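You operate a simulated robot arm through the tools that you are given. There is no shell and no other tool. Be economical: measure what you need, move in short steps, check, and stop when the job is done.

Carry out the task below with a simulated robot arm. There is one attempt and no reset: what you move stays moved.

## Task
Reset the long bench's fixtures for the next job.
Fine: rule stop at 15, vise open, press stop on 2, hold-down arm aside, tilt plate flat.

Only the result counts: the job must be done as asked and must still hold three seconds after the hand-in. Knocking over, shifting, dropping, spilling or breaking anything else fails it.

## Robot
A 7-joint arm with a two-finger parallel gripper on a trunk, on a base that drives. Base frame: it is fixed to the floor where the robot stands at the start and does not move with it; the origin is under the middle of the robot, x ahead of it, y to its left, z up. Readings come in cm, degrees, newtons and seconds.
With the tool pointing down near the work surface it reaches from about 36 to 76 cm from the robot's upright axis, wherever it stands. Its first joint turns from -143.0 to 143.0 degrees. Places, roughly: brass tube [125, 25, 100]; hold-down arm [70, -100, 90]; press slide [100, -20, 90]; rule stop [150, 0, 90]; stop slide [100, 0, 110]; tilt plate [110, -110, 90]; vise knob [100, 20, 90]. Payload 3 kg.
Tool frame: the origin (TCP) lies between the finger pads and is the grasp point; the fingertips stand 3 cm ahead of it; z points along the fingers, y is the line along which they close. Largest opening 9.4 cm; finger width 2.8, thickness 1; the body of the gripper, 5 by 9.6 cm, starts 5.5 cm behind the TCP.
Orientation is that of the tool frame in the base frame, as a unit quaternion [x, y, z, w]. With the fingers straight down and closing along the base's y, the tool's x points along the base's -x, its y along +y and its z along -z.

## Interface
- The arm moves only by the tool drive_tool. Its argument "targets" is a list that holds one entry, the list of rows, each a list of 7 numbers: the closure, from 0 (fully open) to 1 (shut), then the shift along the tool's x, y, z in units of 100 mm (1.0 is 100 mm), then the turn, a rotation vector about the tool's x, y, z in units of 180 degrees (1.0 is 180 degrees). In form: [[[fingers, tx, ty, tz, wx, wy, wz], ...]]. A call has 1 to 10 rows; each row is the pose to reach, as a shift and turn from the pose commanded when the call began, along the tool's axes at that moment. A call with a number of a shift or a turn outside -1 to 1 is refused whole. Rows are played at 5 a second. More than 5 cm and 8.6 degrees between two rows, or a gripper value outside its range, and nothing of the call is played. A pose out of reach is approached as far as the arm can. The call stops where the force on the tool passes 90 N (or 10 N more than at its start, if that is more) or the arm is blocked; 0.2 s more then pass. The fingers move at their own pace (about 4.5 cm/s each) and stop on an object; they squeeze with about 27 N. The grip force told is the motor's: it shows also when the fingers shut on nothing. Time passes only in rows, and 0.2 s behind the last, so rows that repeat a pose let the fingers close. The reply holds the time, the measured pose of the TCP, the force on the tool along the base axes, the opening and the grip force, in the units named above and with some noise, with the torque about the TCP (base axes, N m) and any sound that the robot's microphone picked up.
- Cameras (640 x 400 px; columns grow to the right, rows downward): "scene" is now at [6, 13.16, 173.78]; the picture's right is [-0.11, -0.99, -0.00], its down [-0.65, 0.07, -0.76] and it looks along [0.76, -0.08, -0.65] (base axes); focal length 291 px, centre (320, 200). "wrist" rides on the gripper at [7.6, 1.4, -10.2] in the tool frame; the picture's right is [-0.18, 0.98, 0.00], its down [-0.75, -0.14, -0.64] and it looks along [-0.63, -0.12, 0.77] (tool axes); focal length 243 px, centre (320, 200). There is no depth. A picture from a camera that has moved, and an enlarged one, comes with that camera's place and axes in the base frame and with its lens.
- snapshot(camera): a new picture of that camera. The clock stands still meanwhile.
- raise_lower(by): slides the trunk up (or, below 0, down) by that many cm; the arm and the scene camera ride with it, the base frame stays. It gives what a move gives, with no picture.
- roll_base(legs): drives the robot by 1 to 6 legs, each [ahead, left, turn to the left] in cm, cm and degrees, along the robot's own axes; the way and the turn of a leg run together, so that a leg with both is an arc; at most 150 cm and 180 degrees a leg. The arm and the cameras ride along, it lands a little off, and it stops where it bumps. It gives what a move gives.
- pan_tilt(pan, tilt): turns the head with the scene camera to pan (to the left, within 143 degrees either way) and tilt (down, from -29 to 69), counted from straight ahead of the robot. It gives what a move gives.
- close_up(camera, box): a new picture of the part [left, top, right, bottom] of that camera's present view, enlarged. The clock stands still meanwhile.
- sign_off(): hands the job in; it is judged then, once.

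Go step by step. Nothing tells you exact positions but the pictures and the camera data: compare them with the known pose of the tool, close in by small moves and look again before you grip or let go. The budget is 120 turns and 78 pictures, counting those below and the enlarged ones. Unless the task says otherwise, let go and move clear before handing in.

The tools are called after "Request:" as name(argument=value, ...) on one line, values as JSON. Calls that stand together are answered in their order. drive_tool: Moves the arm, as the interface text tells. Its arguments: {"type":"object","properties":{"targets":{"type":"array","items":{"type":"array","items":{"type":"array","items":{"type":"number"}}}}},"required":["targets"]} The other tools are called the same way: raise_lower (by) slides the trunk up or down; roll_base (legs) drives the base; pan_tilt (pan, tilt) turns the head that bears the scene camera; snapshot (camera) takes a picture; close_up (camera, box) takes an enlarged picture of a part of a camera's view; sign_off () hands the job in.

At the start:

```text
clock: 0.0
ee_pos: [54.53, -15.82, 109.01]
ee_rot: [-0.001, 1.0, 0.0, -0.001]
force: [-1.2, 1.1, 0.6]
moment: [-0.01, 0.0, 0.06]
grip_width: 9.44
finger_force: 0.1
trunk travel left (down, up): [-17.5, 21.5]
robot x, y, heading: [0.38, 0.26, -0.0]
head pan, tilt: [-6.2, 40.4]
```

scene: 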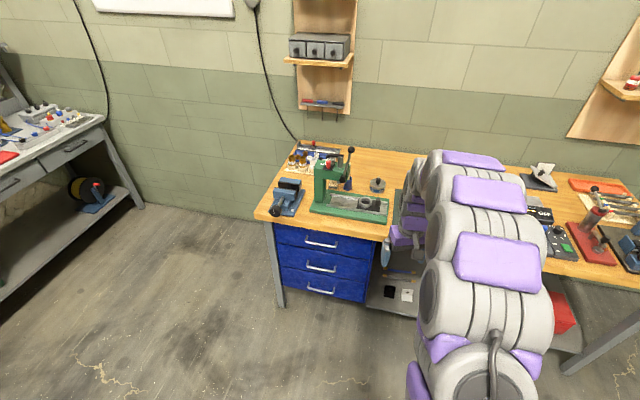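
wrist: 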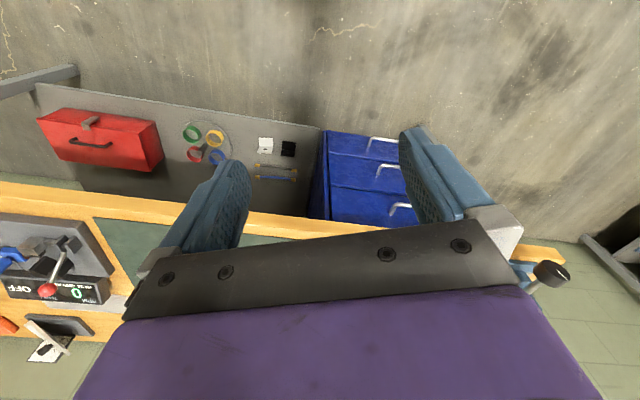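

The bench is ahead with the vise on the left, the green press beside it, and other fixtures to the right. I'll enlarge the views to identify each fixture first.

Request:
close_up(camera="scene", box=[250, 130, 410, 230])

Request:
close_up(camera="scene", box=[500, 150, 640, 280])

Request:
pan_tilt(pan=-50, tilt=40)

Request:
snapshot(camera="scene")

```text
4.00 times, centred on (330, 180) of scene
camera zoom: at [6.0, 13.16, 173.78], right [-0.11, -0.99, 0.0], down [-0.65, 0.07, -0.76], along [0.76, -0.08, -0.65], focal length 1162 px, centre (280, 280)
```

zoom: 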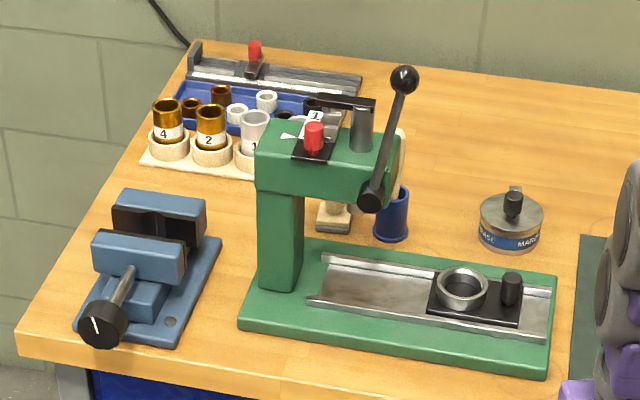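

```text
3.08 times, centred on (570, 215) of scene
camera zoom: at [6.0, 13.16, 173.78], right [-0.11, -0.99, 0.0], down [-0.65, 0.07, -0.76], along [0.76, -0.08, -0.65], focal length 894 px, centre (-449, 154)
```

zoom: 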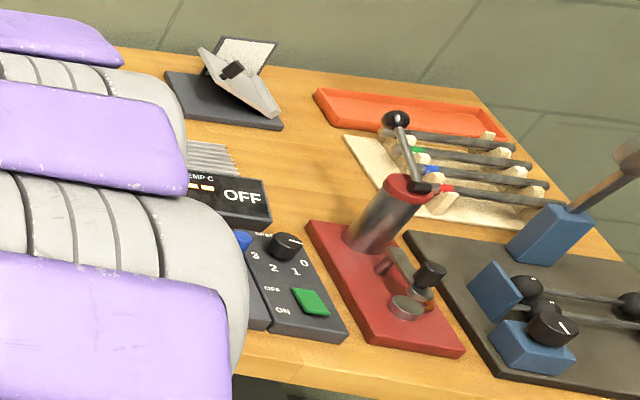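

```text
clock: 1.1
ee_pos: [54.51, -15.81, 108.99]
ee_rot: [0.0, 1.0, 0.0, 0.0]
force: [0.2, -0.3, -0.6]
moment: [0.02, 0.0, -0.03]
grip_width: 9.41
finger_force: 0.1
trunk travel left (down, up): [-17.5, 21.5]
robot x, y, heading: [0.4, -0.04, -0.1]
head pan, tilt: [-50.0, 40.0]
```

```text
73 pictures are left
camera scene: at [3.04, 7.56, 173.84], right [-0.77, -0.64, 0.0], down [-0.42, 0.49, -0.76], along [0.49, -0.59, -0.64], focal length 291 px, centre (320, 200)
```

scene: 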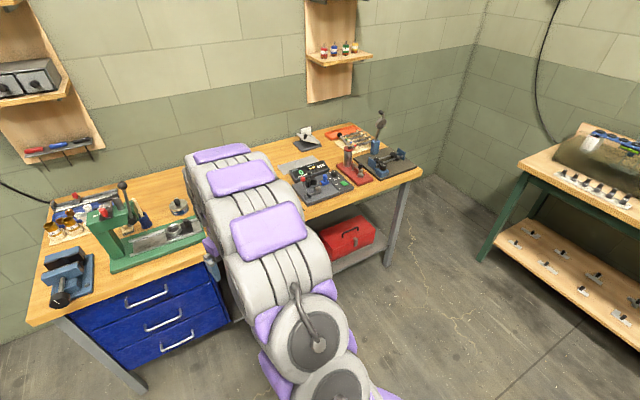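

The bench runs to the right; hold-down and tilt plate are at the far right end. I'll enlarge those from this angle.

Request:
close_up(camera="scene", box=[275, 95, 425, 215])

Request:
close_up(camera="scene", box=[335, 125, 415, 190])

Request:
close_up(camera="scene", box=[30, 170, 220, 310])

```text
3.33 times, centred on (350, 155) of scene
camera zoom: at [3.04, 7.56, 173.84], right [-0.77, -0.64, 0.0], down [-0.42, 0.49, -0.76], along [0.49, -0.59, -0.64], focal length 969 px, centre (220, 350)
```

zoom: 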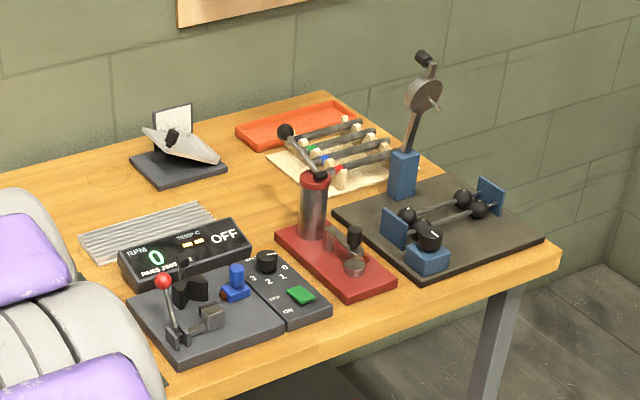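

```text
6.15 times, centred on (375, 158) of scene
camera zoom: at [3.04, 7.56, 173.84], right [-0.77, -0.64, 0.0], down [-0.42, 0.49, -0.76], along [0.49, -0.59, -0.64], focal length 1788 px, centre (-18, 462)
```

zoom: 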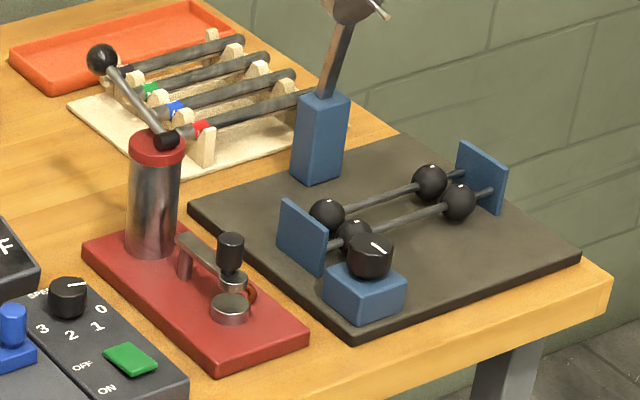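

```text
2.86 times, centred on (125, 240) of scene
camera zoom: at [3.04, 7.56, 173.84], right [-0.77, -0.64, 0.0], down [-0.42, 0.49, -0.76], along [0.49, -0.59, -0.64], focal length 830 px, centre (877, 86)
```

zoom: 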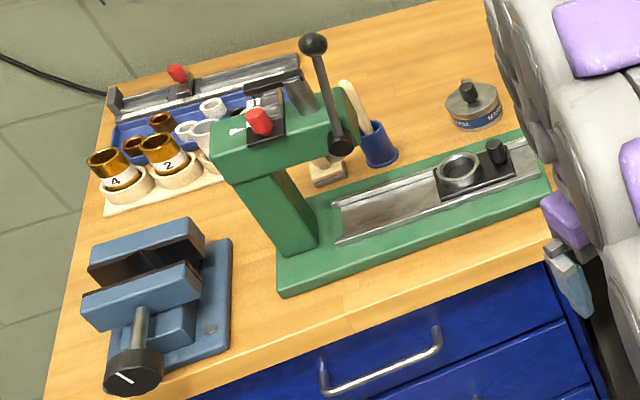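

The bench is rotated about 21° from my frame (front edge from roughly (99,31) to (42,-121)); the stop rail is at the back-left. I'll tuck the arm back and up, turn square to the bench and move near vise and press.

Request:
drive_tool(targets=[[[0, 0.4, 0, -0.3, 0, 0, 0], [0, 0.8, 0, -0.6, 0, 0, 0], [0, 1, 0, -1, 0, 0, 0]]])

Request:
roll_base(legs=[[0, 0, -20.7], [26.8, 44, 0]])

Request:
pan_tilt(pan=0, tilt=50)

Request:
snapshot(camera="scene")

Request:
snapshot(camera="wrist")

```text
clock: 1.9
ee_pos: [44.16, -15.44, 118.9]
ee_rot: [0.001, 1.0, 0.0, 0.001]
force: [0.1, 0.2, -0.8]
moment: [0.0, -0.05, -0.01]
grip_width: 9.44
finger_force: 0.1
trunk travel left (down, up): [-17.5, 21.5]
robot x, y, heading: [0.37, 0.21, -0.1]
head pan, tilt: [-50.0, 40.0]
```

```text
clock: 6.0
ee_pos: [76.07, 0.2, 118.7]
ee_rot: [0.187, 0.982, 0.002, 0.0]
force: [-0.9, 0.2, 0.0]
moment: [0.0, -0.02, -0.04]
grip_width: 9.41
finger_force: 0.1
trunk travel left (down, up): [-17.5, 21.5]
robot x, y, heading: [40.76, 31.65, -21.5]
head pan, tilt: [-50.0, 40.0]
```

```text
clock: 7.2
ee_pos: [76.54, 1.33, 118.84]
ee_rot: [0.188, 0.982, -0.001, 0.0]
force: [-0.8, 0.7, 0.5]
moment: [0.0, 0.03, -0.01]
grip_width: 9.4
finger_force: 0.0
trunk travel left (down, up): [-17.5, 21.5]
robot x, y, heading: [40.31, 31.31, -21.8]
head pan, tilt: [0.0, 50.0]
```

```text
69 pictures are left
camera scene: at [50.86, 43.28, 172.38], right [-0.37, -0.93, 0.0], down [-0.71, 0.28, -0.64], along [0.6, -0.24, -0.77], focal length 291 px, centre (320, 200)
```

scene: 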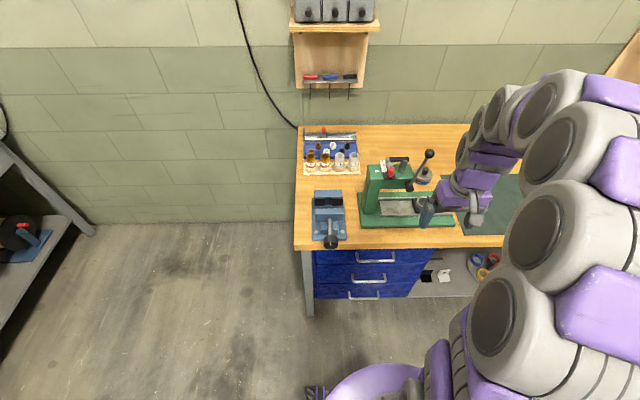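

```text
68 pictures are left
camera wrist: at [69.85, 5.49, 129.04], right [0.53, 0.85, 0.0], down [0.65, -0.41, 0.64], along [0.54, -0.34, -0.77], focal length 243 px, centre (320, 200)
```

wrist: 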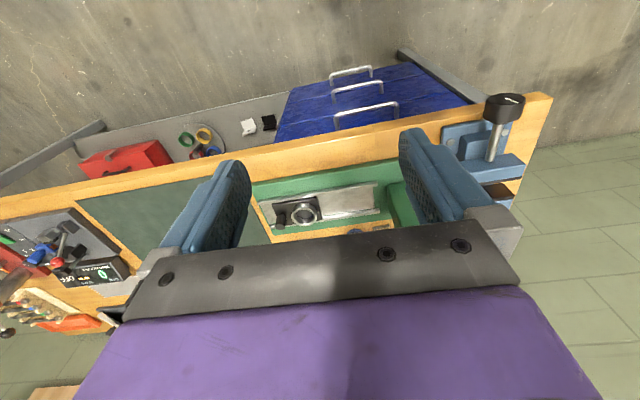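

Now I'm square to the bench with vise and press ahead. Enlarging both and the rule.

Request:
close_up(camera="scene", box=[295, 115, 375, 175])

Request:
close_up(camera="scene", box=[295, 180, 375, 255])

Request:
close_up(camera="scene", box=[350, 145, 450, 235])

```text
6.67 times, centred on (335, 145) of scene
camera zoom: at [50.86, 43.28, 172.38], right [-0.37, -0.93, 0.0], down [-0.71, 0.28, -0.64], along [0.6, -0.24, -0.77], focal length 1937 px, centre (220, 567)
```

zoom: 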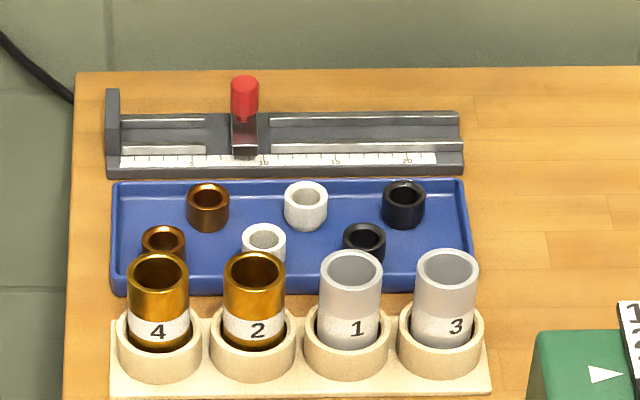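

```text
5.33 times, centred on (335, 218) of scene
camera zoom: at [50.86, 43.28, 172.38], right [-0.37, -0.93, 0.0], down [-0.71, 0.28, -0.64], along [0.6, -0.24, -0.77], focal length 1550 px, centre (240, 107)
```

zoom: 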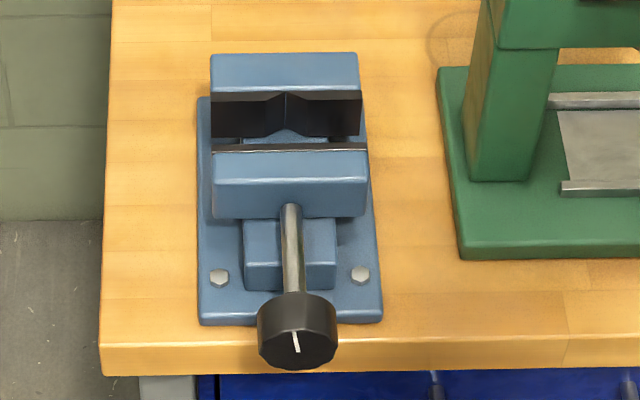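

```text
4.44 times, centred on (400, 190) of scene
camera zoom: at [50.86, 43.28, 172.38], right [-0.37, -0.93, 0.0], down [-0.71, 0.28, -0.64], along [0.6, -0.24, -0.77], focal length 1292 px, centre (-36, 244)
```

zoom: 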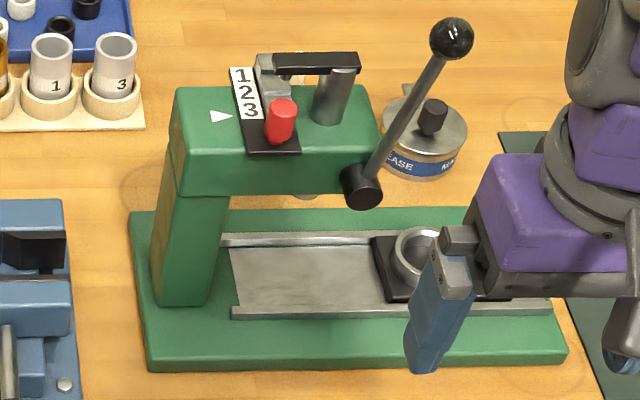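

The vise knob is at about (94.5, 22, 94) with its axis along the bench normal; the rule stop reads ~8.7, the press stop seems to be on 3. I'll pitch the tool to horizontal facing the knob.

Request:
drive_tool(targets=[[[0, 0, 0.2, 0, 0, -0.045, 0], [0, 0, 0.4, 0, 0, -0.09, 0], [0, 0, 0.6, 0, 0, -0.135, 0], [0, 0, 0.8, 0, 0, -0.18, 0], [0, 0, 1, 0, 0, -0.225, 0], [0, 0, 1, 0, 0, -0.25, 0]]])

Request:
drive_tool(targets=[[[0, 0, 0.2, 0, 0, -0.045, 0], [0, 0, 0.4, 0, 0, -0.09, 0], [0, 0, 0.6, 0, 0, -0.135, 0], [0, 0, 0.8, 0, 0, -0.18, 0], [0, 0, 1, 0, 0, -0.225, 0], [0, 0, 1, 0, 0, -0.25, 0]]])

```text
clock: 8.6
ee_pos: [83.4, 7.86, 121.43]
ee_rot: [0.172, 0.908, -0.072, 0.374]
force: [-0.7, 0.0, 0.1]
moment: [-0.01, 0.03, 0.04]
grip_width: 9.4
finger_force: 0.0
out of reach, approached as far as the arm can: row 5, 6
trunk travel left (down, up): [-17.5, 21.5]
robot x, y, heading: [40.46, 31.37, -21.5]
head pan, tilt: [0.0, 50.0]
```

```text
clock: 10.0
ee_pos: [99.3, 8.22, 125.6]
ee_rot: [0.137, 0.718, -0.128, 0.67]
force: [0.0, -0.3, -0.8]
moment: [0.0, 0.01, 0.0]
grip_width: 9.38
finger_force: 0.0
out of reach, approached as far as the arm can: row 1, 2, 3, 4, 5, 6
trunk travel left (down, up): [-17.5, 21.5]
robot x, y, heading: [40.66, 31.46, -21.3]
head pan, tilt: [0.0, 50.0]
```

The arm can't be horizontal that close in, so I back up the base and try again.

Request:
roll_base(legs=[[-16, 0, 0]])

Request:
raise_lower(by=-12)

Request:
snapshot(camera="scene")

```text
clock: 11.4
ee_pos: [84.61, 14.87, 125.87]
ee_rot: [0.134, 0.718, -0.128, 0.671]
force: [0.7, -0.1, -0.2]
moment: [-0.02, 0.03, -0.01]
grip_width: 9.4
finger_force: 0.1
trunk travel left (down, up): [-17.5, 21.5]
robot x, y, heading: [25.9, 37.36, -21.4]
head pan, tilt: [0.0, 50.0]
```

```text
clock: 12.9
ee_pos: [84.57, 14.8, 113.8]
ee_rot: [0.135, 0.718, -0.128, 0.671]
force: [0.4, -0.1, 0.3]
moment: [-0.03, -0.02, 0.0]
grip_width: 9.36
finger_force: 0.0
trunk travel left (down, up): [-5.5, 33.5]
robot x, y, heading: [25.97, 37.33, -21.3]
head pan, tilt: [0.0, 50.0]
```

```text
64 pictures are left
camera scene: at [35.9, 48.78, 160.42], right [-0.36, -0.93, 0.0], down [-0.71, 0.28, -0.64], along [0.6, -0.23, -0.77], focal length 291 px, centre (320, 200)
```

scene: 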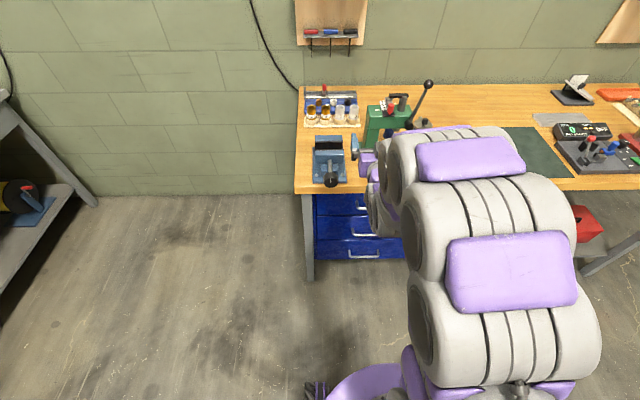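

Backing worked: the tool is nearly level. Now shift left and down in front of the knob, staying about 8 cm short.

Request:
drive_tool(targets=[[[0, 0, 0.4, -0.1, 0, -0.022, 0], [0, 0.3, 0.8, -0.2, 0, -0.022, 0], [0, 0.6, 1, -0.2, 0, -0.022, 0], [0, 1, 1, -0.2, 0, -0.022, 0]]])

Request:
drive_tool(targets=[[[0, 0.4, 0, 0, 0, 0, 0], [0, 0.8, 0, 0, 0, 0, 0], [0, 0.95, 0, 0, 0, 0, 0], [0, 0.95, 0, 0, 0, 0, 0]]])

Request:
close_up(camera="scene", box=[290, 120, 410, 200])

Request:
snapshot(camera="wrist")

```text
refused: row 2 steps farther than a row can; nothing moved
```

```text
clock: 13.9
ee_pos: [85.62, 14.64, 106.67]
ee_rot: [0.135, 0.718, -0.127, 0.671]
force: [0.4, 0.6, -0.4]
moment: [0.03, -0.01, 0.01]
grip_width: 9.42
finger_force: 0.1
out of reach, approached as far as the arm can: row 1, 2, 3, 4
trunk travel left (down, up): [-5.5, 33.5]
robot x, y, heading: [26.14, 37.12, -21.2]
head pan, tilt: [0.0, 50.0]
```

```text
5.00 times, centred on (350, 160) of scene
camera zoom: at [35.94, 48.75, 160.41], right [-0.36, -0.93, 0.0], down [-0.72, 0.28, -0.64], along [0.6, -0.23, -0.77], focal length 1453 px, centre (170, 400)
```

zoom: 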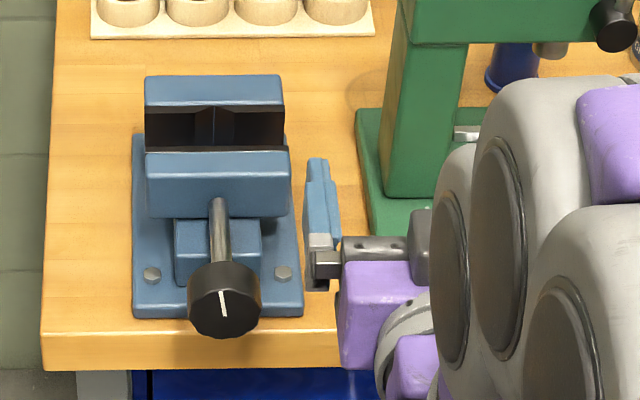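

```text
62 pictures are left
camera wrist: at [76.04, 19.94, 99.82], right [0.37, 0.91, 0.18], down [-0.6, 0.08, 0.8], along [0.71, -0.4, 0.58], focal length 243 px, centre (320, 200)
```

wrist: 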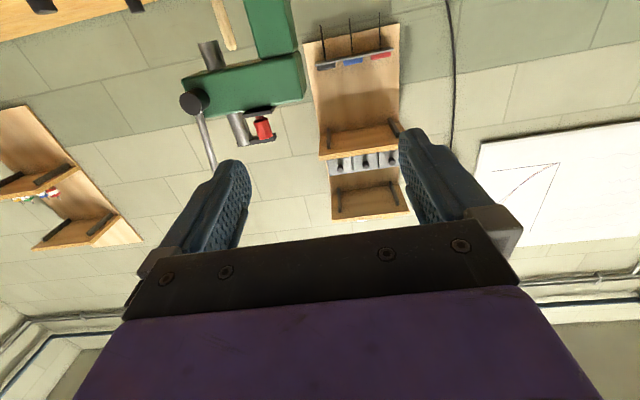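

Descent was limited by the arm. I'll drop the trunk fully and back the base another 8 cm, then resume.

Request:
raise_lower(by=-5.4)

Request:
roll_base(legs=[[-8, 10, 0]])

Request:
drive_tool(targets=[[[0, 0.2, 0, 0.2, 0, 0, 0], [0, 0.4, 0, 0.4, 0, -0.01, 0], [0, 0.6, 0, 0.4, 0, -0.02, 0], [0, 0.72, 0, 0.4, 0, -0.022, 0], [0, 0.72, 0, 0.4, 0, -0.022, 0]]])

```text
clock: 14.9
ee_pos: [85.63, 14.77, 101.47]
ee_rot: [0.135, 0.718, -0.128, 0.671]
force: [0.4, 0.0, 0.1]
moment: [0.01, -0.02, -0.03]
grip_width: 9.4
finger_force: 0.1
trunk travel left (down, up): [-0.1, 38.9]
robot x, y, heading: [25.89, 37.77, -21.3]
head pan, tilt: [0.0, 50.0]
```

```text
clock: 16.1
ee_pos: [81.21, 25.49, 101.47]
ee_rot: [0.14, 0.718, -0.125, 0.671]
force: [0.2, 0.0, -0.2]
moment: [0.0, -0.01, 0.09]
grip_width: 9.39
finger_force: 0.0
trunk travel left (down, up): [-0.1, 38.9]
robot x, y, heading: [22.12, 49.24, -21.5]
head pan, tilt: [0.0, 50.0]
```

```text
clock: 17.3
ee_pos: [84.85, 25.27, 94.08]
ee_rot: [0.131, 0.694, -0.135, 0.695]
force: [-0.2, 0.4, -0.3]
moment: [-0.06, 0.02, 0.07]
grip_width: 9.4
finger_force: 0.1
trunk travel left (down, up): [-0.1, 38.9]
robot x, y, heading: [22.04, 49.18, -21.8]
head pan, tilt: [0.0, 50.0]
```

Level now and in front of the knob, about 10 cm short. Checking with both cameras.

Request:
snapshot(camera="wrist")

Request:
snapshot(camera="scene")

```text
61 pictures are left
camera wrist: at [75.77, 30.34, 86.37], right [0.36, 0.91, 0.18], down [-0.65, 0.11, 0.75], along [0.67, -0.39, 0.63], focal length 243 px, centre (320, 200)
```

wrist: 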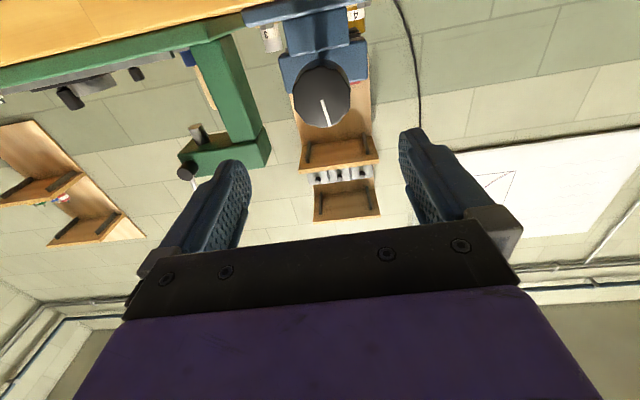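

```text
60 pictures are left
camera scene: at [32.33, 61.24, 154.95], right [-0.37, -0.93, 0.0], down [-0.72, 0.28, -0.64], along [0.59, -0.24, -0.77], focal length 291 px, centre (320, 200)
```

scene: 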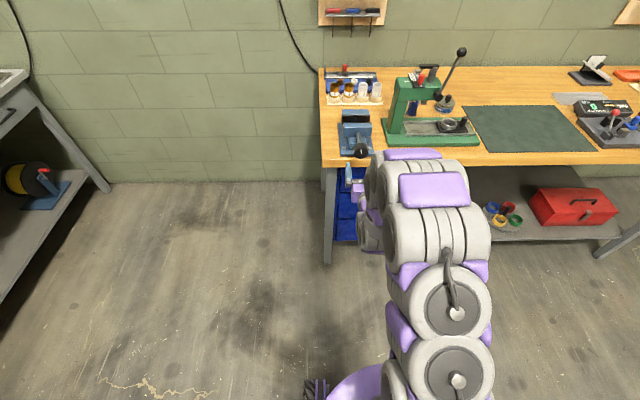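

Knob face is at about (94.6, 21.8, 92.7). I'll go forward around it with the fingers open.

Request:
drive_tool(targets=[[[0, 0.14, 0.04, 0.3, 0, 0, 0], [0, 0.14, 0.04, 0.6, 0, 0, 0], [0, 0.14, 0.04, 0.8, 0, 0, 0], [0, 0.14, 0.04, 0.95, 0, 0, 0]]])

Request:
snapshot(camera="wrist")

Request:
close_up(camera="scene", box=[320, 100, 400, 200])

```text
clock: 18.3
ee_pos: [93.41, 21.52, 92.48]
ee_rot: [0.133, 0.694, -0.135, 0.694]
force: [0.3, -1.1, -0.2]
moment: [-0.01, -0.02, 0.04]
grip_width: 9.41
finger_force: 0.0
trunk travel left (down, up): [-0.1, 38.9]
robot x, y, heading: [22.0, 49.02, -21.5]
head pan, tilt: [0.0, 50.0]
```

```text
59 pictures are left
camera wrist: at [84.5, 26.67, 84.93], right [0.37, 0.91, 0.18], down [-0.65, 0.11, 0.75], along [0.67, -0.39, 0.63], focal length 243 px, centre (320, 200)
```

wrist: 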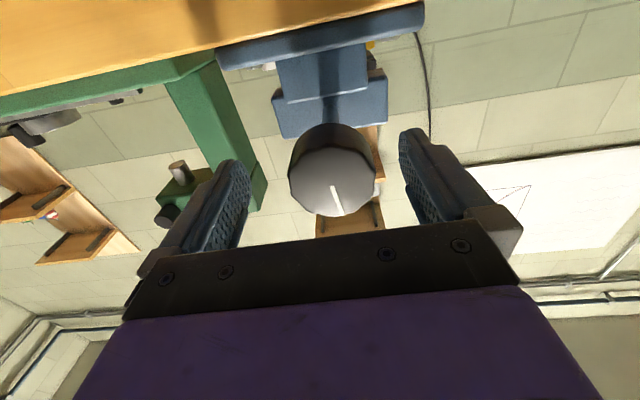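

```text
4.00 times, centred on (360, 150) of scene
camera zoom: at [31.72, 59.43, 155.1], right [-0.37, -0.93, -0.01], down [-0.71, 0.29, -0.64], along [0.6, -0.23, -0.77], focal length 1162 px, centre (160, 400)
```

zoom: 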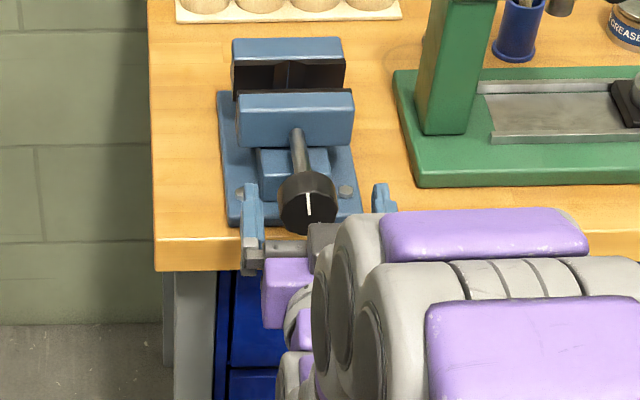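

The knob sits between the pads, slightly left. Centre, close, then try a quarter-ish counter-clockwise turn and watch the jaw.

Request:
drive_tool(targets=[[[0, 0, 0.05, 0.05, 0, 0, 0], [1, 0, 0.05, 0.05, 0, 0, 0], [1, 0, 0.05, 0.05, 0, 0, 0], [1, 0, 0.05, 0.05, 0, 0, 0], [1, 0, 0.05, 0.05, 0, 0, 0], [1, 0, 0.05, 0.05, 0, 0, 0]]])

Request:
drive_tool(targets=[[[1, 0, 0, 0, 0, 0, -0.04], [1, 0, 0, 0, 0, 0, -0.08], [1, 0, 0, 0, 0, 0, -0.12], [1, 0, 0, 0, 0, 0, -0.16], [1, 0, 0, 0, 0, 0, -0.2], [1, 0, 0, 0, 0, 0, -0.24]]])

Request:
close_up(camera="scene", box=[320, 100, 400, 200])

```text
clock: 19.7
ee_pos: [94.28, 22.02, 92.64]
ee_rot: [0.136, 0.694, -0.136, 0.694]
force: [-10.2, -33.3, -0.2]
moment: [-0.14, -0.36, 1.32]
grip_width: 4.8
finger_force: 44.9
trunk travel left (down, up): [-0.1, 38.9]
robot x, y, heading: [22.16, 48.81, -21.7]
head pan, tilt: [0.0, 50.0]
```

```text
clock: 21.1
ee_pos: [94.27, 22.08, 92.53]
ee_rot: [-0.131, 0.694, -0.383, 0.595]
force: [-19.6, -42.6, 5.4]
moment: [0.04, 0.04, 0.84]
grip_width: 4.76
finger_force: 44.9
trunk travel left (down, up): [-0.1, 38.9]
robot x, y, heading: [22.05, 49.13, -21.5]
head pan, tilt: [0.0, 50.0]
```

```text
4.00 times, centred on (360, 150) of scene
camera zoom: at [31.33, 58.91, 155.18], right [-0.37, -0.93, -0.01], down [-0.71, 0.29, -0.64], along [0.6, -0.23, -0.77], focal length 1162 px, centre (160, 400)
```

zoom: 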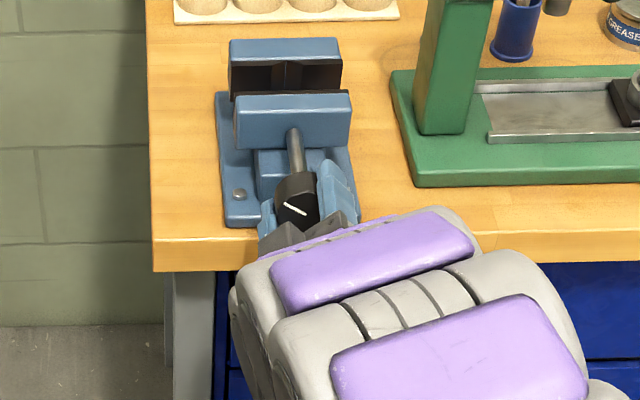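

The knob turns freely counter-clockwise. I'll keep turning and look for jaw movement.

Request:
drive_tool(targets=[[[1, 0, 0, 0, 0, 0, -0.04], [1, 0, 0, 0, 0, 0, -0.08], [1, 0, 0, 0, 0, 0, -0.12], [1, 0, 0, 0, 0, 0, -0.16], [1, 0, 0, 0, 0, 0, -0.2], [1, 0, 0, 0, 0, 0, -0.24], [1, 0, 0, 0, 0, 0, -0.28], [1, 0, 0, 0, 0, 0, -0.32], [1, 0, 0, 0, 0, 0, -0.36], [1, 0, 0, 0, 0, 0, -0.4]]])

Request:
close_up(camera="scene", box=[320, 100, 400, 200])

```text
clock: 23.3
ee_pos: [94.34, 22.12, 92.5]
ee_rot: [0.514, -0.485, 0.66, -0.257]
force: [-15.7, -41.6, -2.2]
moment: [-0.25, -0.97, 0.35]
grip_width: 4.74
finger_force: 44.9
trunk travel left (down, up): [-0.1, 38.9]
robot x, y, heading: [21.98, 49.28, -21.4]
head pan, tilt: [0.0, 50.0]
```

```text
4.00 times, centred on (360, 150) of scene
camera zoom: at [31.54, 58.97, 155.15], right [-0.37, -0.93, -0.01], down [-0.71, 0.29, -0.64], along [0.6, -0.23, -0.77], focal length 1162 px, centre (160, 400)
```

zoom: 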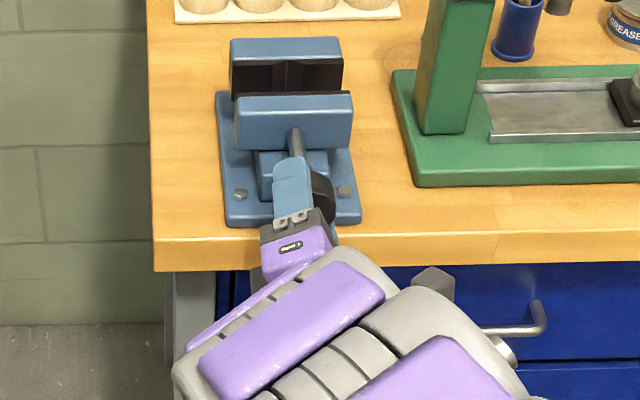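

The jaw appears to be creeping apart slightly. Continue the turn.

Request:
drive_tool(targets=[[[1, 0, 0, 0, 0, 0, -0.045], [1, 0, 0, 0, 0, 0, -0.09], [1, 0, 0, 0, 0, 0, -0.135], [1, 0, 0, 0, 0, 0, -0.18], [1, 0, 0, 0, 0, 0, -0.225], [1, 0, 0, 0, 0, 0, -0.27], [1, 0, 0, 0, 0, 0, -0.315], [1, 0, 0, 0, 0, 0, -0.36], [1, 0, 0, 0, 0, 0, -0.405], [1, 0, 0, 0, 0, 0, -0.45]]])

Request:
close_up(camera="scene", box=[320, 100, 400, 200])

```text
clock: 25.6
ee_pos: [92.31, 22.84, 93.22]
ee_rot: [0.7, -0.036, 0.676, 0.228]
force: [16.5, -18.6, -19.2]
moment: [0.73, 0.46, 0.56]
grip_width: 4.72
finger_force: 44.3
out of reach, approached as far as the arm can: row 10
trunk travel left (down, up): [-0.1, 38.9]
robot x, y, heading: [22.15, 49.24, -21.2]
head pan, tilt: [0.0, 50.0]
stopped in row 10: the force on the tool passed its limit at 178 N (the readings are from after the stop); the commanded pose is now the measured one
```

```text
4.00 times, centred on (360, 150) of scene
camera zoom: at [32.88, 60.47, 154.98], right [-0.36, -0.93, 0.0], down [-0.72, 0.28, -0.64], along [0.59, -0.23, -0.77], focal length 1162 px, centre (160, 400)
```

zoom: 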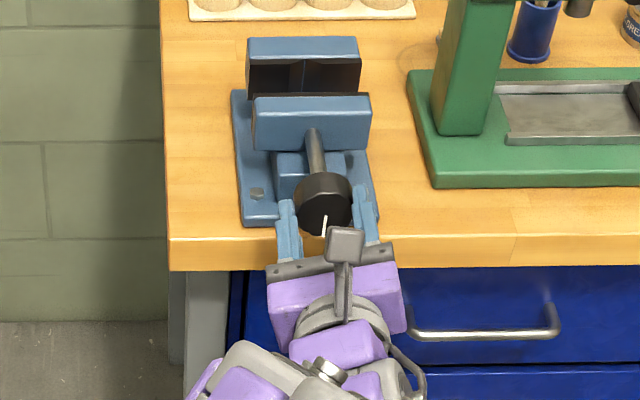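

The knob has turned about 190° and the jaw gap grew slightly, so counter-clockwise opens. I hit the wrist limit; release, back off, and unwind the wrist for another grip.

Request:
drive_tool(targets=[[[0, 0, 0, 0, 0, 0, 0], [0, 0, 0, 0, 0, 0, 0], [0, 0, 0, 0, 0, 0, 0], [0, 0, 0, 0, 0, 0, 0], [0, 0, 0, -0.2, 0, 0, 0.04], [0, 0, 0, -0.4, 0, 0, 0.08], [0, 0, 0, -0.4, 0, 0, 0.12], [0, 0, 0, -0.4, 0, 0, 0.16], [0, 0, 0, -0.4, 0, 0, 0.2], [0, 0, 0, -0.4, 0, 0, 0.24]]])

Request:
drive_tool(targets=[[[0, 0, 0, 0, 0, 0, 0.045], [0, 0, 0, 0, 0, 0, 0.09], [0, 0, 0, 0, 0, 0, 0.135], [0, 0, 0, 0, 0, 0, 0.18], [0, 0, 0, 0, 0, 0, 0.225], [0, 0, 0, 0, 0, 0, 0.27], [0, 0, 0, 0, 0, 0, 0.315], [0, 0, 0, 0, 0, 0, 0.36], [0, 0, 0, 0, 0, 0, 0.405], [0, 0, 0, 0, 0, 0, 0.45]]])

Request:
drive_tool(targets=[[[0, 0, 0, 0, 0, 0, 0.045], [0, 0, 0, 0, 0, 0, 0.09], [0, 0, 0, 0, 0, 0, 0.135], [0, 0, 0, 0, 0, 0, 0.18], [0, 0, 0, 0, 0, 0, 0.225], [0, 0, 0, 0, 0, 0, 0.27], [0, 0, 0, 0, 0, 0, 0.315], [0, 0, 0, 0, 0, 0, 0.36], [0, 0, 0, 0, 0, 0, 0.405], [0, 0, 0, 0, 0, 0, 0.45]]])

Request:
drive_tool(targets=[[[0, 0, 0, 0, 0, 0, 0.045], [0, 0, 0, 0, 0, 0, 0.09], [0, 0, 0, 0, 0, 0, 0.135], [0, 0, 0, 0, 0, 0, 0.18], [0, 0, 0, 0, 0, 0, 0.225], [0, 0, 0, 0, 0, 0, 0.27], [0, 0, 0, 0, 0, 0, 0.315], [0, 0, 0, 0, 0, 0, 0.36], [0, 0, 0, 0, 0, 0, 0.405], [0, 0, 0, 0, 0, 0, 0.45]]])

Request:
snapshot(camera="scene")

```text
clock: 27.8
ee_pos: [88.46, 24.7, 93.36]
ee_rot: [0.636, -0.29, 0.714, -0.04]
force: [0.1, 0.0, 0.0]
moment: [0.03, -0.01, -0.02]
grip_width: 9.43
finger_force: 0.2
trunk travel left (down, up): [-0.1, 38.9]
robot x, y, heading: [22.16, 49.26, -21.3]
head pan, tilt: [0.0, 50.0]
```

```text
clock: 30.0
ee_pos: [88.43, 24.68, 93.38]
ee_rot: [-0.294, 0.634, -0.518, 0.494]
force: [-0.6, 0.0, 1.0]
moment: [0.01, 0.0, 0.04]
grip_width: 9.4
finger_force: 0.0
trunk travel left (down, up): [-0.1, 38.9]
robot x, y, heading: [22.05, 49.59, -21.2]
head pan, tilt: [0.0, 50.0]
```

```text
clock: 32.2
ee_pos: [88.44, 24.65, 93.42]
ee_rot: [0.185, 0.674, -0.071, 0.712]
force: [-0.2, 0.1, 0.0]
moment: [0.0, 0.0, -0.01]
grip_width: 9.39
finger_force: 0.0
trunk travel left (down, up): [-0.1, 38.9]
robot x, y, heading: [21.79, 49.35, -21.4]
head pan, tilt: [0.0, 50.0]
```

```text
clock: 34.4
ee_pos: [88.39, 24.61, 93.4]
ee_rot: [0.579, 0.391, 0.407, 0.588]
force: [-0.1, -0.5, 0.6]
moment: [-0.03, -0.03, 0.0]
grip_width: 9.42
finger_force: 0.0
trunk travel left (down, up): [-0.1, 38.9]
robot x, y, heading: [21.81, 49.45, -21.3]
head pan, tilt: [0.0, 50.0]
```

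```text
54 pictures are left
camera scene: at [32.16, 60.84, 155.01], right [-0.36, -0.93, 0.0], down [-0.72, 0.28, -0.64], along [0.6, -0.23, -0.77], focal length 291 px, centre (320, 200)
```

scene: 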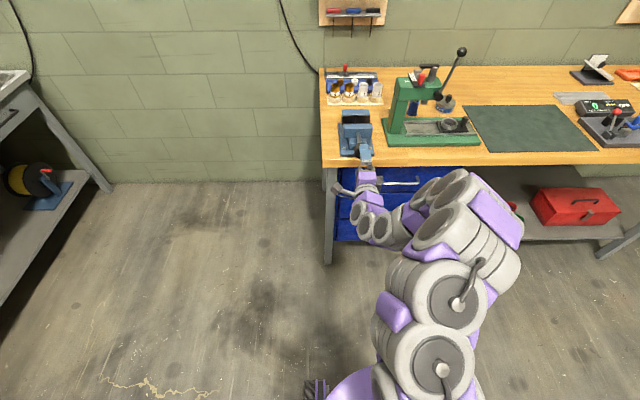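

Wrist unwinds fine. Continue to +180° roll, then re-grip the knob.

Request:
drive_tool(targets=[[[0, 0, 0, 0, 0, 0, 0.045], [0, 0, 0, 0, 0, 0, 0.09], [0, 0, 0, 0, 0, 0, 0.135], [0, 0, 0, 0, 0, 0, 0.18], [0, 0, 0, 0, 0, 0, 0.225], [0, 0, 0, 0, 0, 0, 0.27], [0, 0, 0, 0, 0, 0, 0.315], [0, 0, 0, 0, 0, 0, 0.36], [0, 0, 0, 0, 0, 0, 0.405], [0, 0, 0, 0, 0, 0, 0.45]]])

Request:
snapshot(camera="wrist")

```text
clock: 36.6
ee_pos: [88.41, 24.6, 93.32]
ee_rot: [0.694, -0.08, 0.692, 0.183]
force: [-0.8, -0.3, -0.2]
moment: [-0.02, -0.03, 0.0]
grip_width: 9.41
finger_force: 0.1
trunk travel left (down, up): [-0.1, 38.9]
robot x, y, heading: [22.16, 49.51, -21.4]
head pan, tilt: [0.0, 50.0]
```

```text
53 pictures are left
camera wrist: at [78.57, 28.05, 100.75], right [-0.36, -0.93, -0.04], down [-0.57, 0.26, -0.78], along [0.74, -0.26, -0.62], focal length 243 px, centre (320, 200)
```

wrist: 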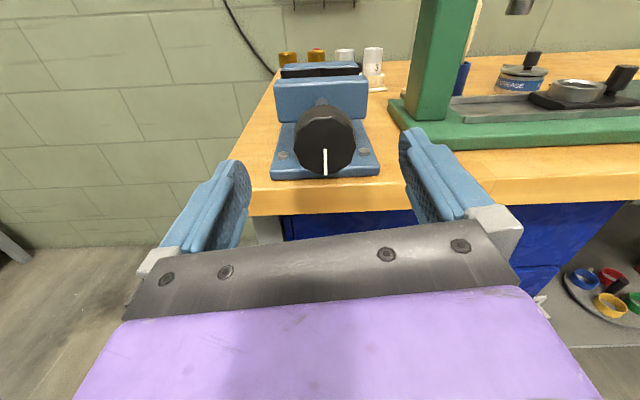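

Knob lies straight ahead ~7 cm, mark pointing down. Advance, grip, and turn through ~320° counter-clockwise.

Request:
drive_tool(targets=[[[0, -0.1, 0.03, 0.3, 0, 0, 0], [0, -0.1, 0.03, 0.6, 0, 0, 0], [0, -0.1, 0.03, 0.65, 0, 0, 0], [1, -0.1, 0.03, 0.65, 0, 0, 0], [1, -0.1, 0.03, 0.65, 0, 0, 0], [1, -0.1, 0.03, 0.65, 0, 0, 0], [1, -0.1, 0.03, 0.65, 0, 0, 0], [1, -0.1, 0.03, 0.65, 0, 0, 0]]])

Request:
drive_tool(targets=[[[1, 0, 0, 0, 0, 0, -0.04], [1, 0, 0, 0, 0, 0, -0.08], [1, 0, 0, 0, 0, 0, -0.12], [1, 0, 0, 0, 0, 0, -0.16], [1, 0, 0, 0, 0, 0, -0.2], [1, 0, 0, 0, 0, 0, -0.24], [1, 0, 0, 0, 0, 0, -0.28], [1, 0, 0, 0, 0, 0, -0.32], [1, 0, 0, 0, 0, 0, -0.36], [1, 0, 0, 0, 0, 0, -0.4]]])

Request:
drive_tool(targets=[[[1, 0, 0, 0, 0, 0, -0.04], [1, 0, 0, 0, 0, 0, -0.08], [1, 0, 0, 0, 0, 0, -0.12], [1, 0, 0, 0, 0, 0, -0.16], [1, 0, 0, 0, 0, 0, -0.2], [1, 0, 0, 0, 0, 0, -0.24], [1, 0, 0, 0, 0, 0, -0.28], [1, 0, 0, 0, 0, 0, -0.32], [1, 0, 0, 0, 0, 0, -0.36], [1, 0, 0, 0, 0, 0, -0.4]]])

Request:
close_up(camera="scene", box=[320, 100, 400, 200])

```text
clock: 38.4
ee_pos: [94.25, 21.83, 92.44]
ee_rot: [0.694, -0.078, 0.692, 0.183]
force: [1.9, -1.8, 4.1]
moment: [0.26, 0.94, 0.92]
grip_width: 4.79
finger_force: 45.8
trunk travel left (down, up): [-0.1, 38.9]
robot x, y, heading: [22.13, 49.68, -21.2]
head pan, tilt: [0.0, 50.0]
```

```text
clock: 40.6
ee_pos: [94.4, 22.01, 92.47]
ee_rot: [0.607, 0.346, 0.451, 0.555]
force: [2.6, 0.6, 8.7]
moment: [0.65, 0.82, 0.45]
grip_width: 4.84
finger_force: 44.6
trunk travel left (down, up): [-0.1, 38.9]
robot x, y, heading: [22.17, 49.26, -21.2]
head pan, tilt: [0.0, 50.0]
```

```text
clock: 42.8
ee_pos: [94.39, 22.0, 92.54]
ee_rot: [0.287, 0.636, 0.038, 0.715]
force: [3.9, 4.0, 5.0]
moment: [0.43, -0.75, 0.51]
grip_width: 4.79
finger_force: 45.0
trunk travel left (down, up): [-0.1, 38.9]
robot x, y, heading: [22.5, 49.22, -21.2]
head pan, tilt: [0.0, 50.0]
```

```text
4.00 times, centred on (360, 150) of scene
camera zoom: at [32.19, 61.06, 155.0], right [-0.36, -0.93, 0.0], down [-0.72, 0.28, -0.64], along [0.6, -0.23, -0.77], focal length 1162 px, centre (160, 400)
```

zoom: 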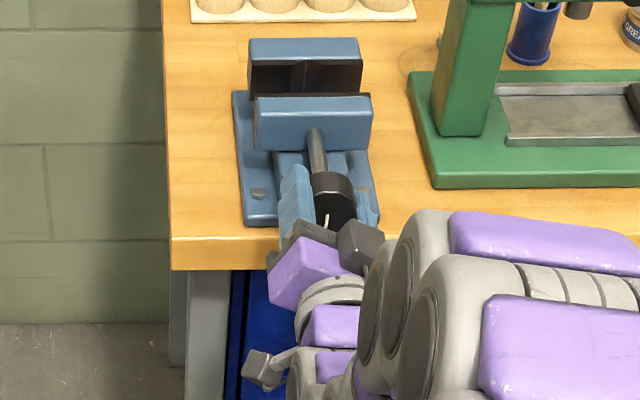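

The mark still points down, so the knob seems to have reached its stop at half a turn. Let me measure the jaw gap closely.

Request:
close_up(camera="scene", box=[335, 105, 380, 160])

```text
7.27 times, centred on (358, 132) of scene
camera zoom: at [32.19, 61.06, 155.0], right [-0.36, -0.93, 0.0], down [-0.72, 0.28, -0.64], along [0.6, -0.23, -0.77], focal length 2113 px, centre (47, 691)
```

zoom: 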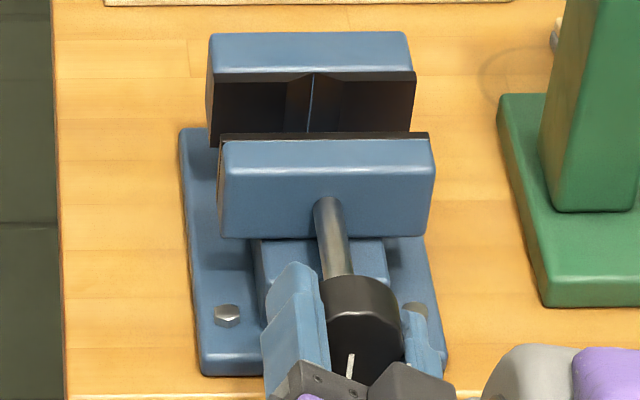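

Jaw gap measures ~4.7 cm and the knob is at its stop: the vise is open. Release, retract, raise the trunk and bring the tool back to pointing down for the press stop.

Request:
drive_tool(targets=[[[0, 0, 0, 0, 0, 0, 0], [0, 0, 0, 0, 0, 0, 0], [0, 0, 0, 0, 0, 0, 0], [0, 0, 0, 0, 0, 0, 0], [0, 0, 0, -0.4, 0, 0, 0], [0, 0, 0, -0.8, 0, 0, -0.04], [0, 0, 0, -1, 0, 0, -0.08], [0, 0, 0, -1, 0, 0, -0.12], [0, 0, 0, -1, 0, 0, -0.15]]])

Request:
raise_lower(by=30)

Request:
drive_tool(targets=[[[0, 0, 0, 0, 0, 0.045, 0], [0, 0, 0, 0, 0, 0.09, 0], [0, 0, 0, 0, 0, 0.135, 0], [0, 0, 0, 0, 0, 0.18, 0], [0, 0, 0, 0, 0, 0.225, 0], [0, 0, 0, 0, 0, 0.25, 0]]])

Request:
drive_tool(targets=[[[0, 0, 0, 0, 0, 0.045, 0], [0, 0, 0, 0, 0, 0.09, 0], [0, 0, 0, 0, 0, 0.135, 0], [0, 0, 0, 0, 0, 0.18, 0], [0, 0, 0, 0, 0, 0.225, 0], [0, 0, 0, 0, 0, 0.25, 0]]])

Request:
snapshot(camera="scene")

```text
clock: 44.8
ee_pos: [85.19, 25.68, 92.29]
ee_rot: [0.132, 0.687, -0.129, 0.703]
force: [0.1, 0.4, 0.0]
moment: [0.03, 0.04, -0.01]
grip_width: 9.43
finger_force: 0.0
trunk travel left (down, up): [-0.1, 38.9]
robot x, y, heading: [22.32, 49.53, -21.1]
head pan, tilt: [0.0, 50.0]
```

```text
clock: 47.8
ee_pos: [85.15, 25.53, 122.24]
ee_rot: [0.133, 0.686, -0.129, 0.703]
force: [0.8, 0.3, 0.4]
moment: [-0.01, 0.01, 0.02]
grip_width: 9.43
finger_force: 0.0
trunk travel left (down, up): [-30.1, 8.9]
robot x, y, heading: [22.24, 49.6, -21.4]
head pan, tilt: [0.0, 50.0]
```

```text
clock: 49.2
ee_pos: [85.17, 25.56, 122.23]
ee_rot: [0.172, 0.903, -0.068, 0.387]
force: [0.6, -1.0, 0.0]
moment: [0.0, 0.02, 0.01]
grip_width: 9.42
finger_force: 0.1
trunk travel left (down, up): [-30.1, 8.9]
robot x, y, heading: [22.34, 49.39, -21.6]
head pan, tilt: [0.0, 50.0]
```

```text
clock: 50.6
ee_pos: [85.23, 25.46, 122.24]
ee_rot: [0.185, 0.983, 0.003, 0.01]
force: [0.1, 0.1, -0.6]
moment: [-0.01, -0.02, -0.02]
grip_width: 9.39
finger_force: 0.0
trunk travel left (down, up): [-30.1, 8.9]
robot x, y, heading: [22.11, 49.25, -21.2]
head pan, tilt: [0.0, 50.0]
```

```text
50 pictures are left
camera scene: at [32.41, 60.83, 185.0], right [-0.36, -0.93, 0.0], down [-0.72, 0.28, -0.64], along [0.6, -0.23, -0.77], focal length 291 px, centre (320, 200)
```

scene: 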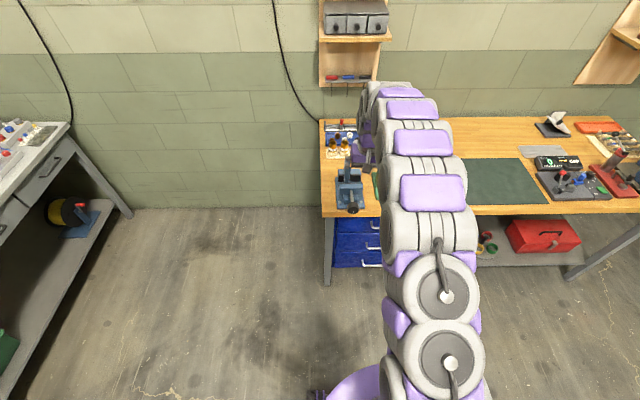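

Arm is clear of the vise. I triangulate the red stop knob at about (101.6, -0.2, 110) and the lever ball at (96, -7, 119.5). Raise slightly and drive in so the tool is near, still behind the knob.

Request:
raise_lower(by=6)

Request:
roll_base(legs=[[0, -15, 0], [16, 0, 0]])

Request:
snapshot(camera="wrist")

Request:
snapshot(camera="scene")

```text
clock: 51.6
ee_pos: [85.29, 25.53, 128.23]
ee_rot: [0.185, 0.983, 0.003, 0.013]
force: [0.5, 0.3, 0.0]
moment: [0.03, 0.02, 0.0]
grip_width: 9.37
finger_force: 0.1
trunk travel left (down, up): [-36.1, 2.9]
robot x, y, heading: [22.12, 49.28, -21.4]
head pan, tilt: [0.0, 50.0]
```

```text
clock: 54.0
ee_pos: [94.43, 5.38, 128.15]
ee_rot: [0.187, 0.982, 0.003, 0.012]
force: [0.7, 0.6, 0.4]
moment: [-0.01, 0.02, 0.01]
grip_width: 9.39
finger_force: 0.1
trunk travel left (down, up): [-36.1, 2.9]
robot x, y, heading: [31.41, 29.37, -21.7]
head pan, tilt: [0.0, 50.0]
```

```text
49 pictures are left
camera wrist: at [87.59, 9.47, 138.18], right [0.53, 0.85, 0.01], down [0.63, -0.41, 0.66], along [0.56, -0.34, -0.75], focal length 243 px, centre (320, 200)
```

wrist: 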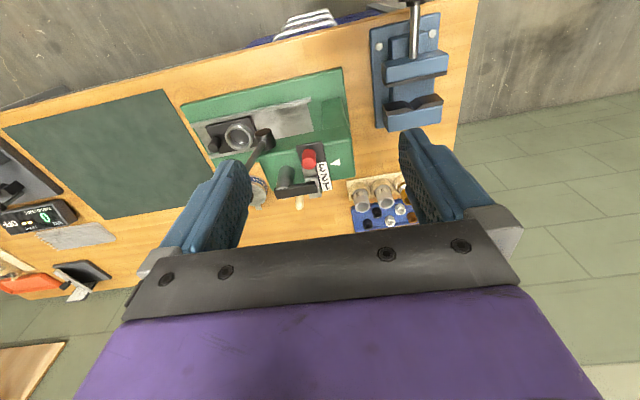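

```text
48 pictures are left
camera scene: at [42.94, 43.91, 190.7], right [-0.36, -0.93, 0.02], down [-0.72, 0.27, -0.64], along [0.59, -0.25, -0.77], focal length 291 px, centre (320, 200)
```

scene: 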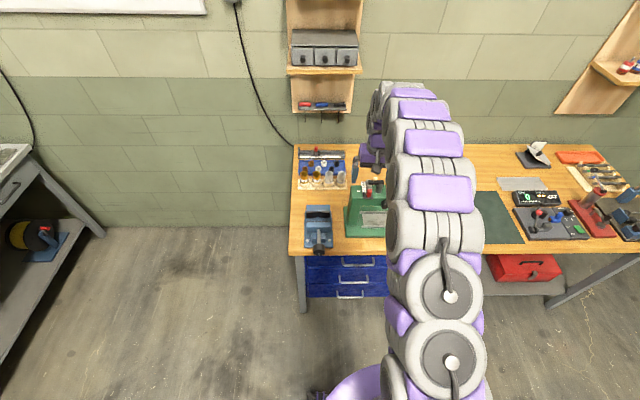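

The knob projects at (100.9, 0, 111). Enlarging the wrist view to see the scale and clearances.

Request:
close_up(camera="wrist", box=[250, 130, 370, 210])

```text
5.00 times, centred on (310, 170) of wrist
camera zoom: at [87.59, 9.47, 138.18], right [0.53, 0.85, 0.01], down [0.63, -0.41, 0.66], along [0.56, -0.34, -0.75], focal length 1213 px, centre (370, 350)
```

zoom: 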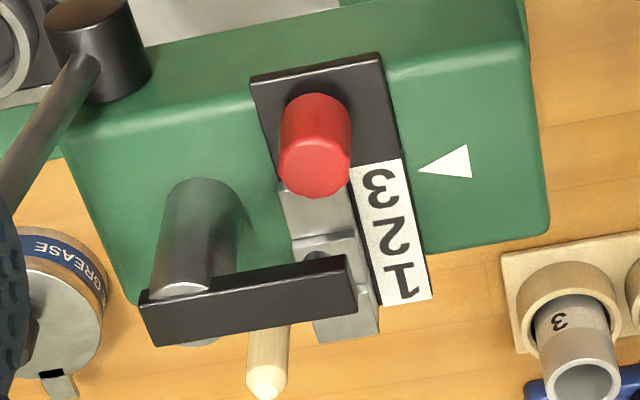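

Pointer is at 3; the slide must come about 1.6 cm toward me. Move above the knob with the fingers half closed, then descend partway and look.

Request:
drive_tool(targets=[[[0.5, -0.3, -0.1, 0, 0, 0, 0], [0.5, -0.6, -0.2, 0, 0, 0, 0], [0.5, -0.78, -0.26, 0, 0, 0, 0], [0.5, -0.78, -0.26, 0.4, 0, 0, 0], [0.5, -0.78, -0.26, 0.8, 0, 0, 0], [0.5, -0.78, -0.26, 1, 0, 0, 0]]])

Request:
snapshot(camera="wrist")

Request:
close_up(camera="scene", box=[330, 140, 430, 240])

```text
clock: 55.4
ee_pos: [100.62, 0.04, 118.58]
ee_rot: [0.184, 0.983, 0.006, 0.013]
force: [-0.3, 1.2, 0.5]
moment: [-0.06, 0.06, 0.01]
grip_width: 4.72
finger_force: 0.1
trunk travel left (down, up): [-36.1, 2.9]
robot x, y, heading: [31.38, 29.97, -21.5]
head pan, tilt: [0.0, 50.0]
```

```text
46 pictures are left
camera wrist: at [93.65, 4.06, 128.65], right [0.53, 0.85, 0.02], down [0.63, -0.41, 0.66], along [0.57, -0.33, -0.75], focal length 243 px, centre (320, 200)
```

wrist: 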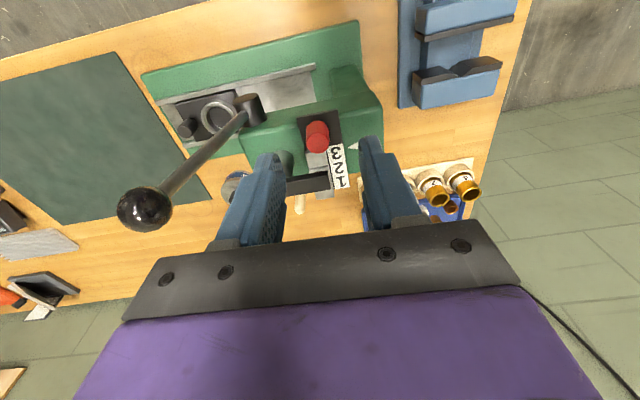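

```text
4.00 times, centred on (380, 190) of scene
camera zoom: at [41.71, 40.73, 191.03], right [-0.37, -0.93, 0.0], down [-0.71, 0.28, -0.64], along [0.6, -0.23, -0.77], focal length 1162 px, centre (80, 240)
```

zoom: 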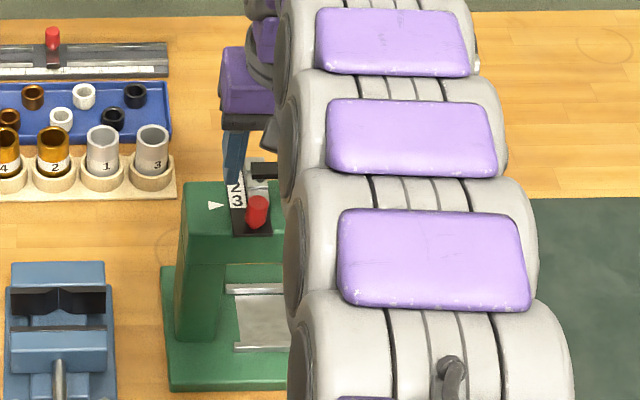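

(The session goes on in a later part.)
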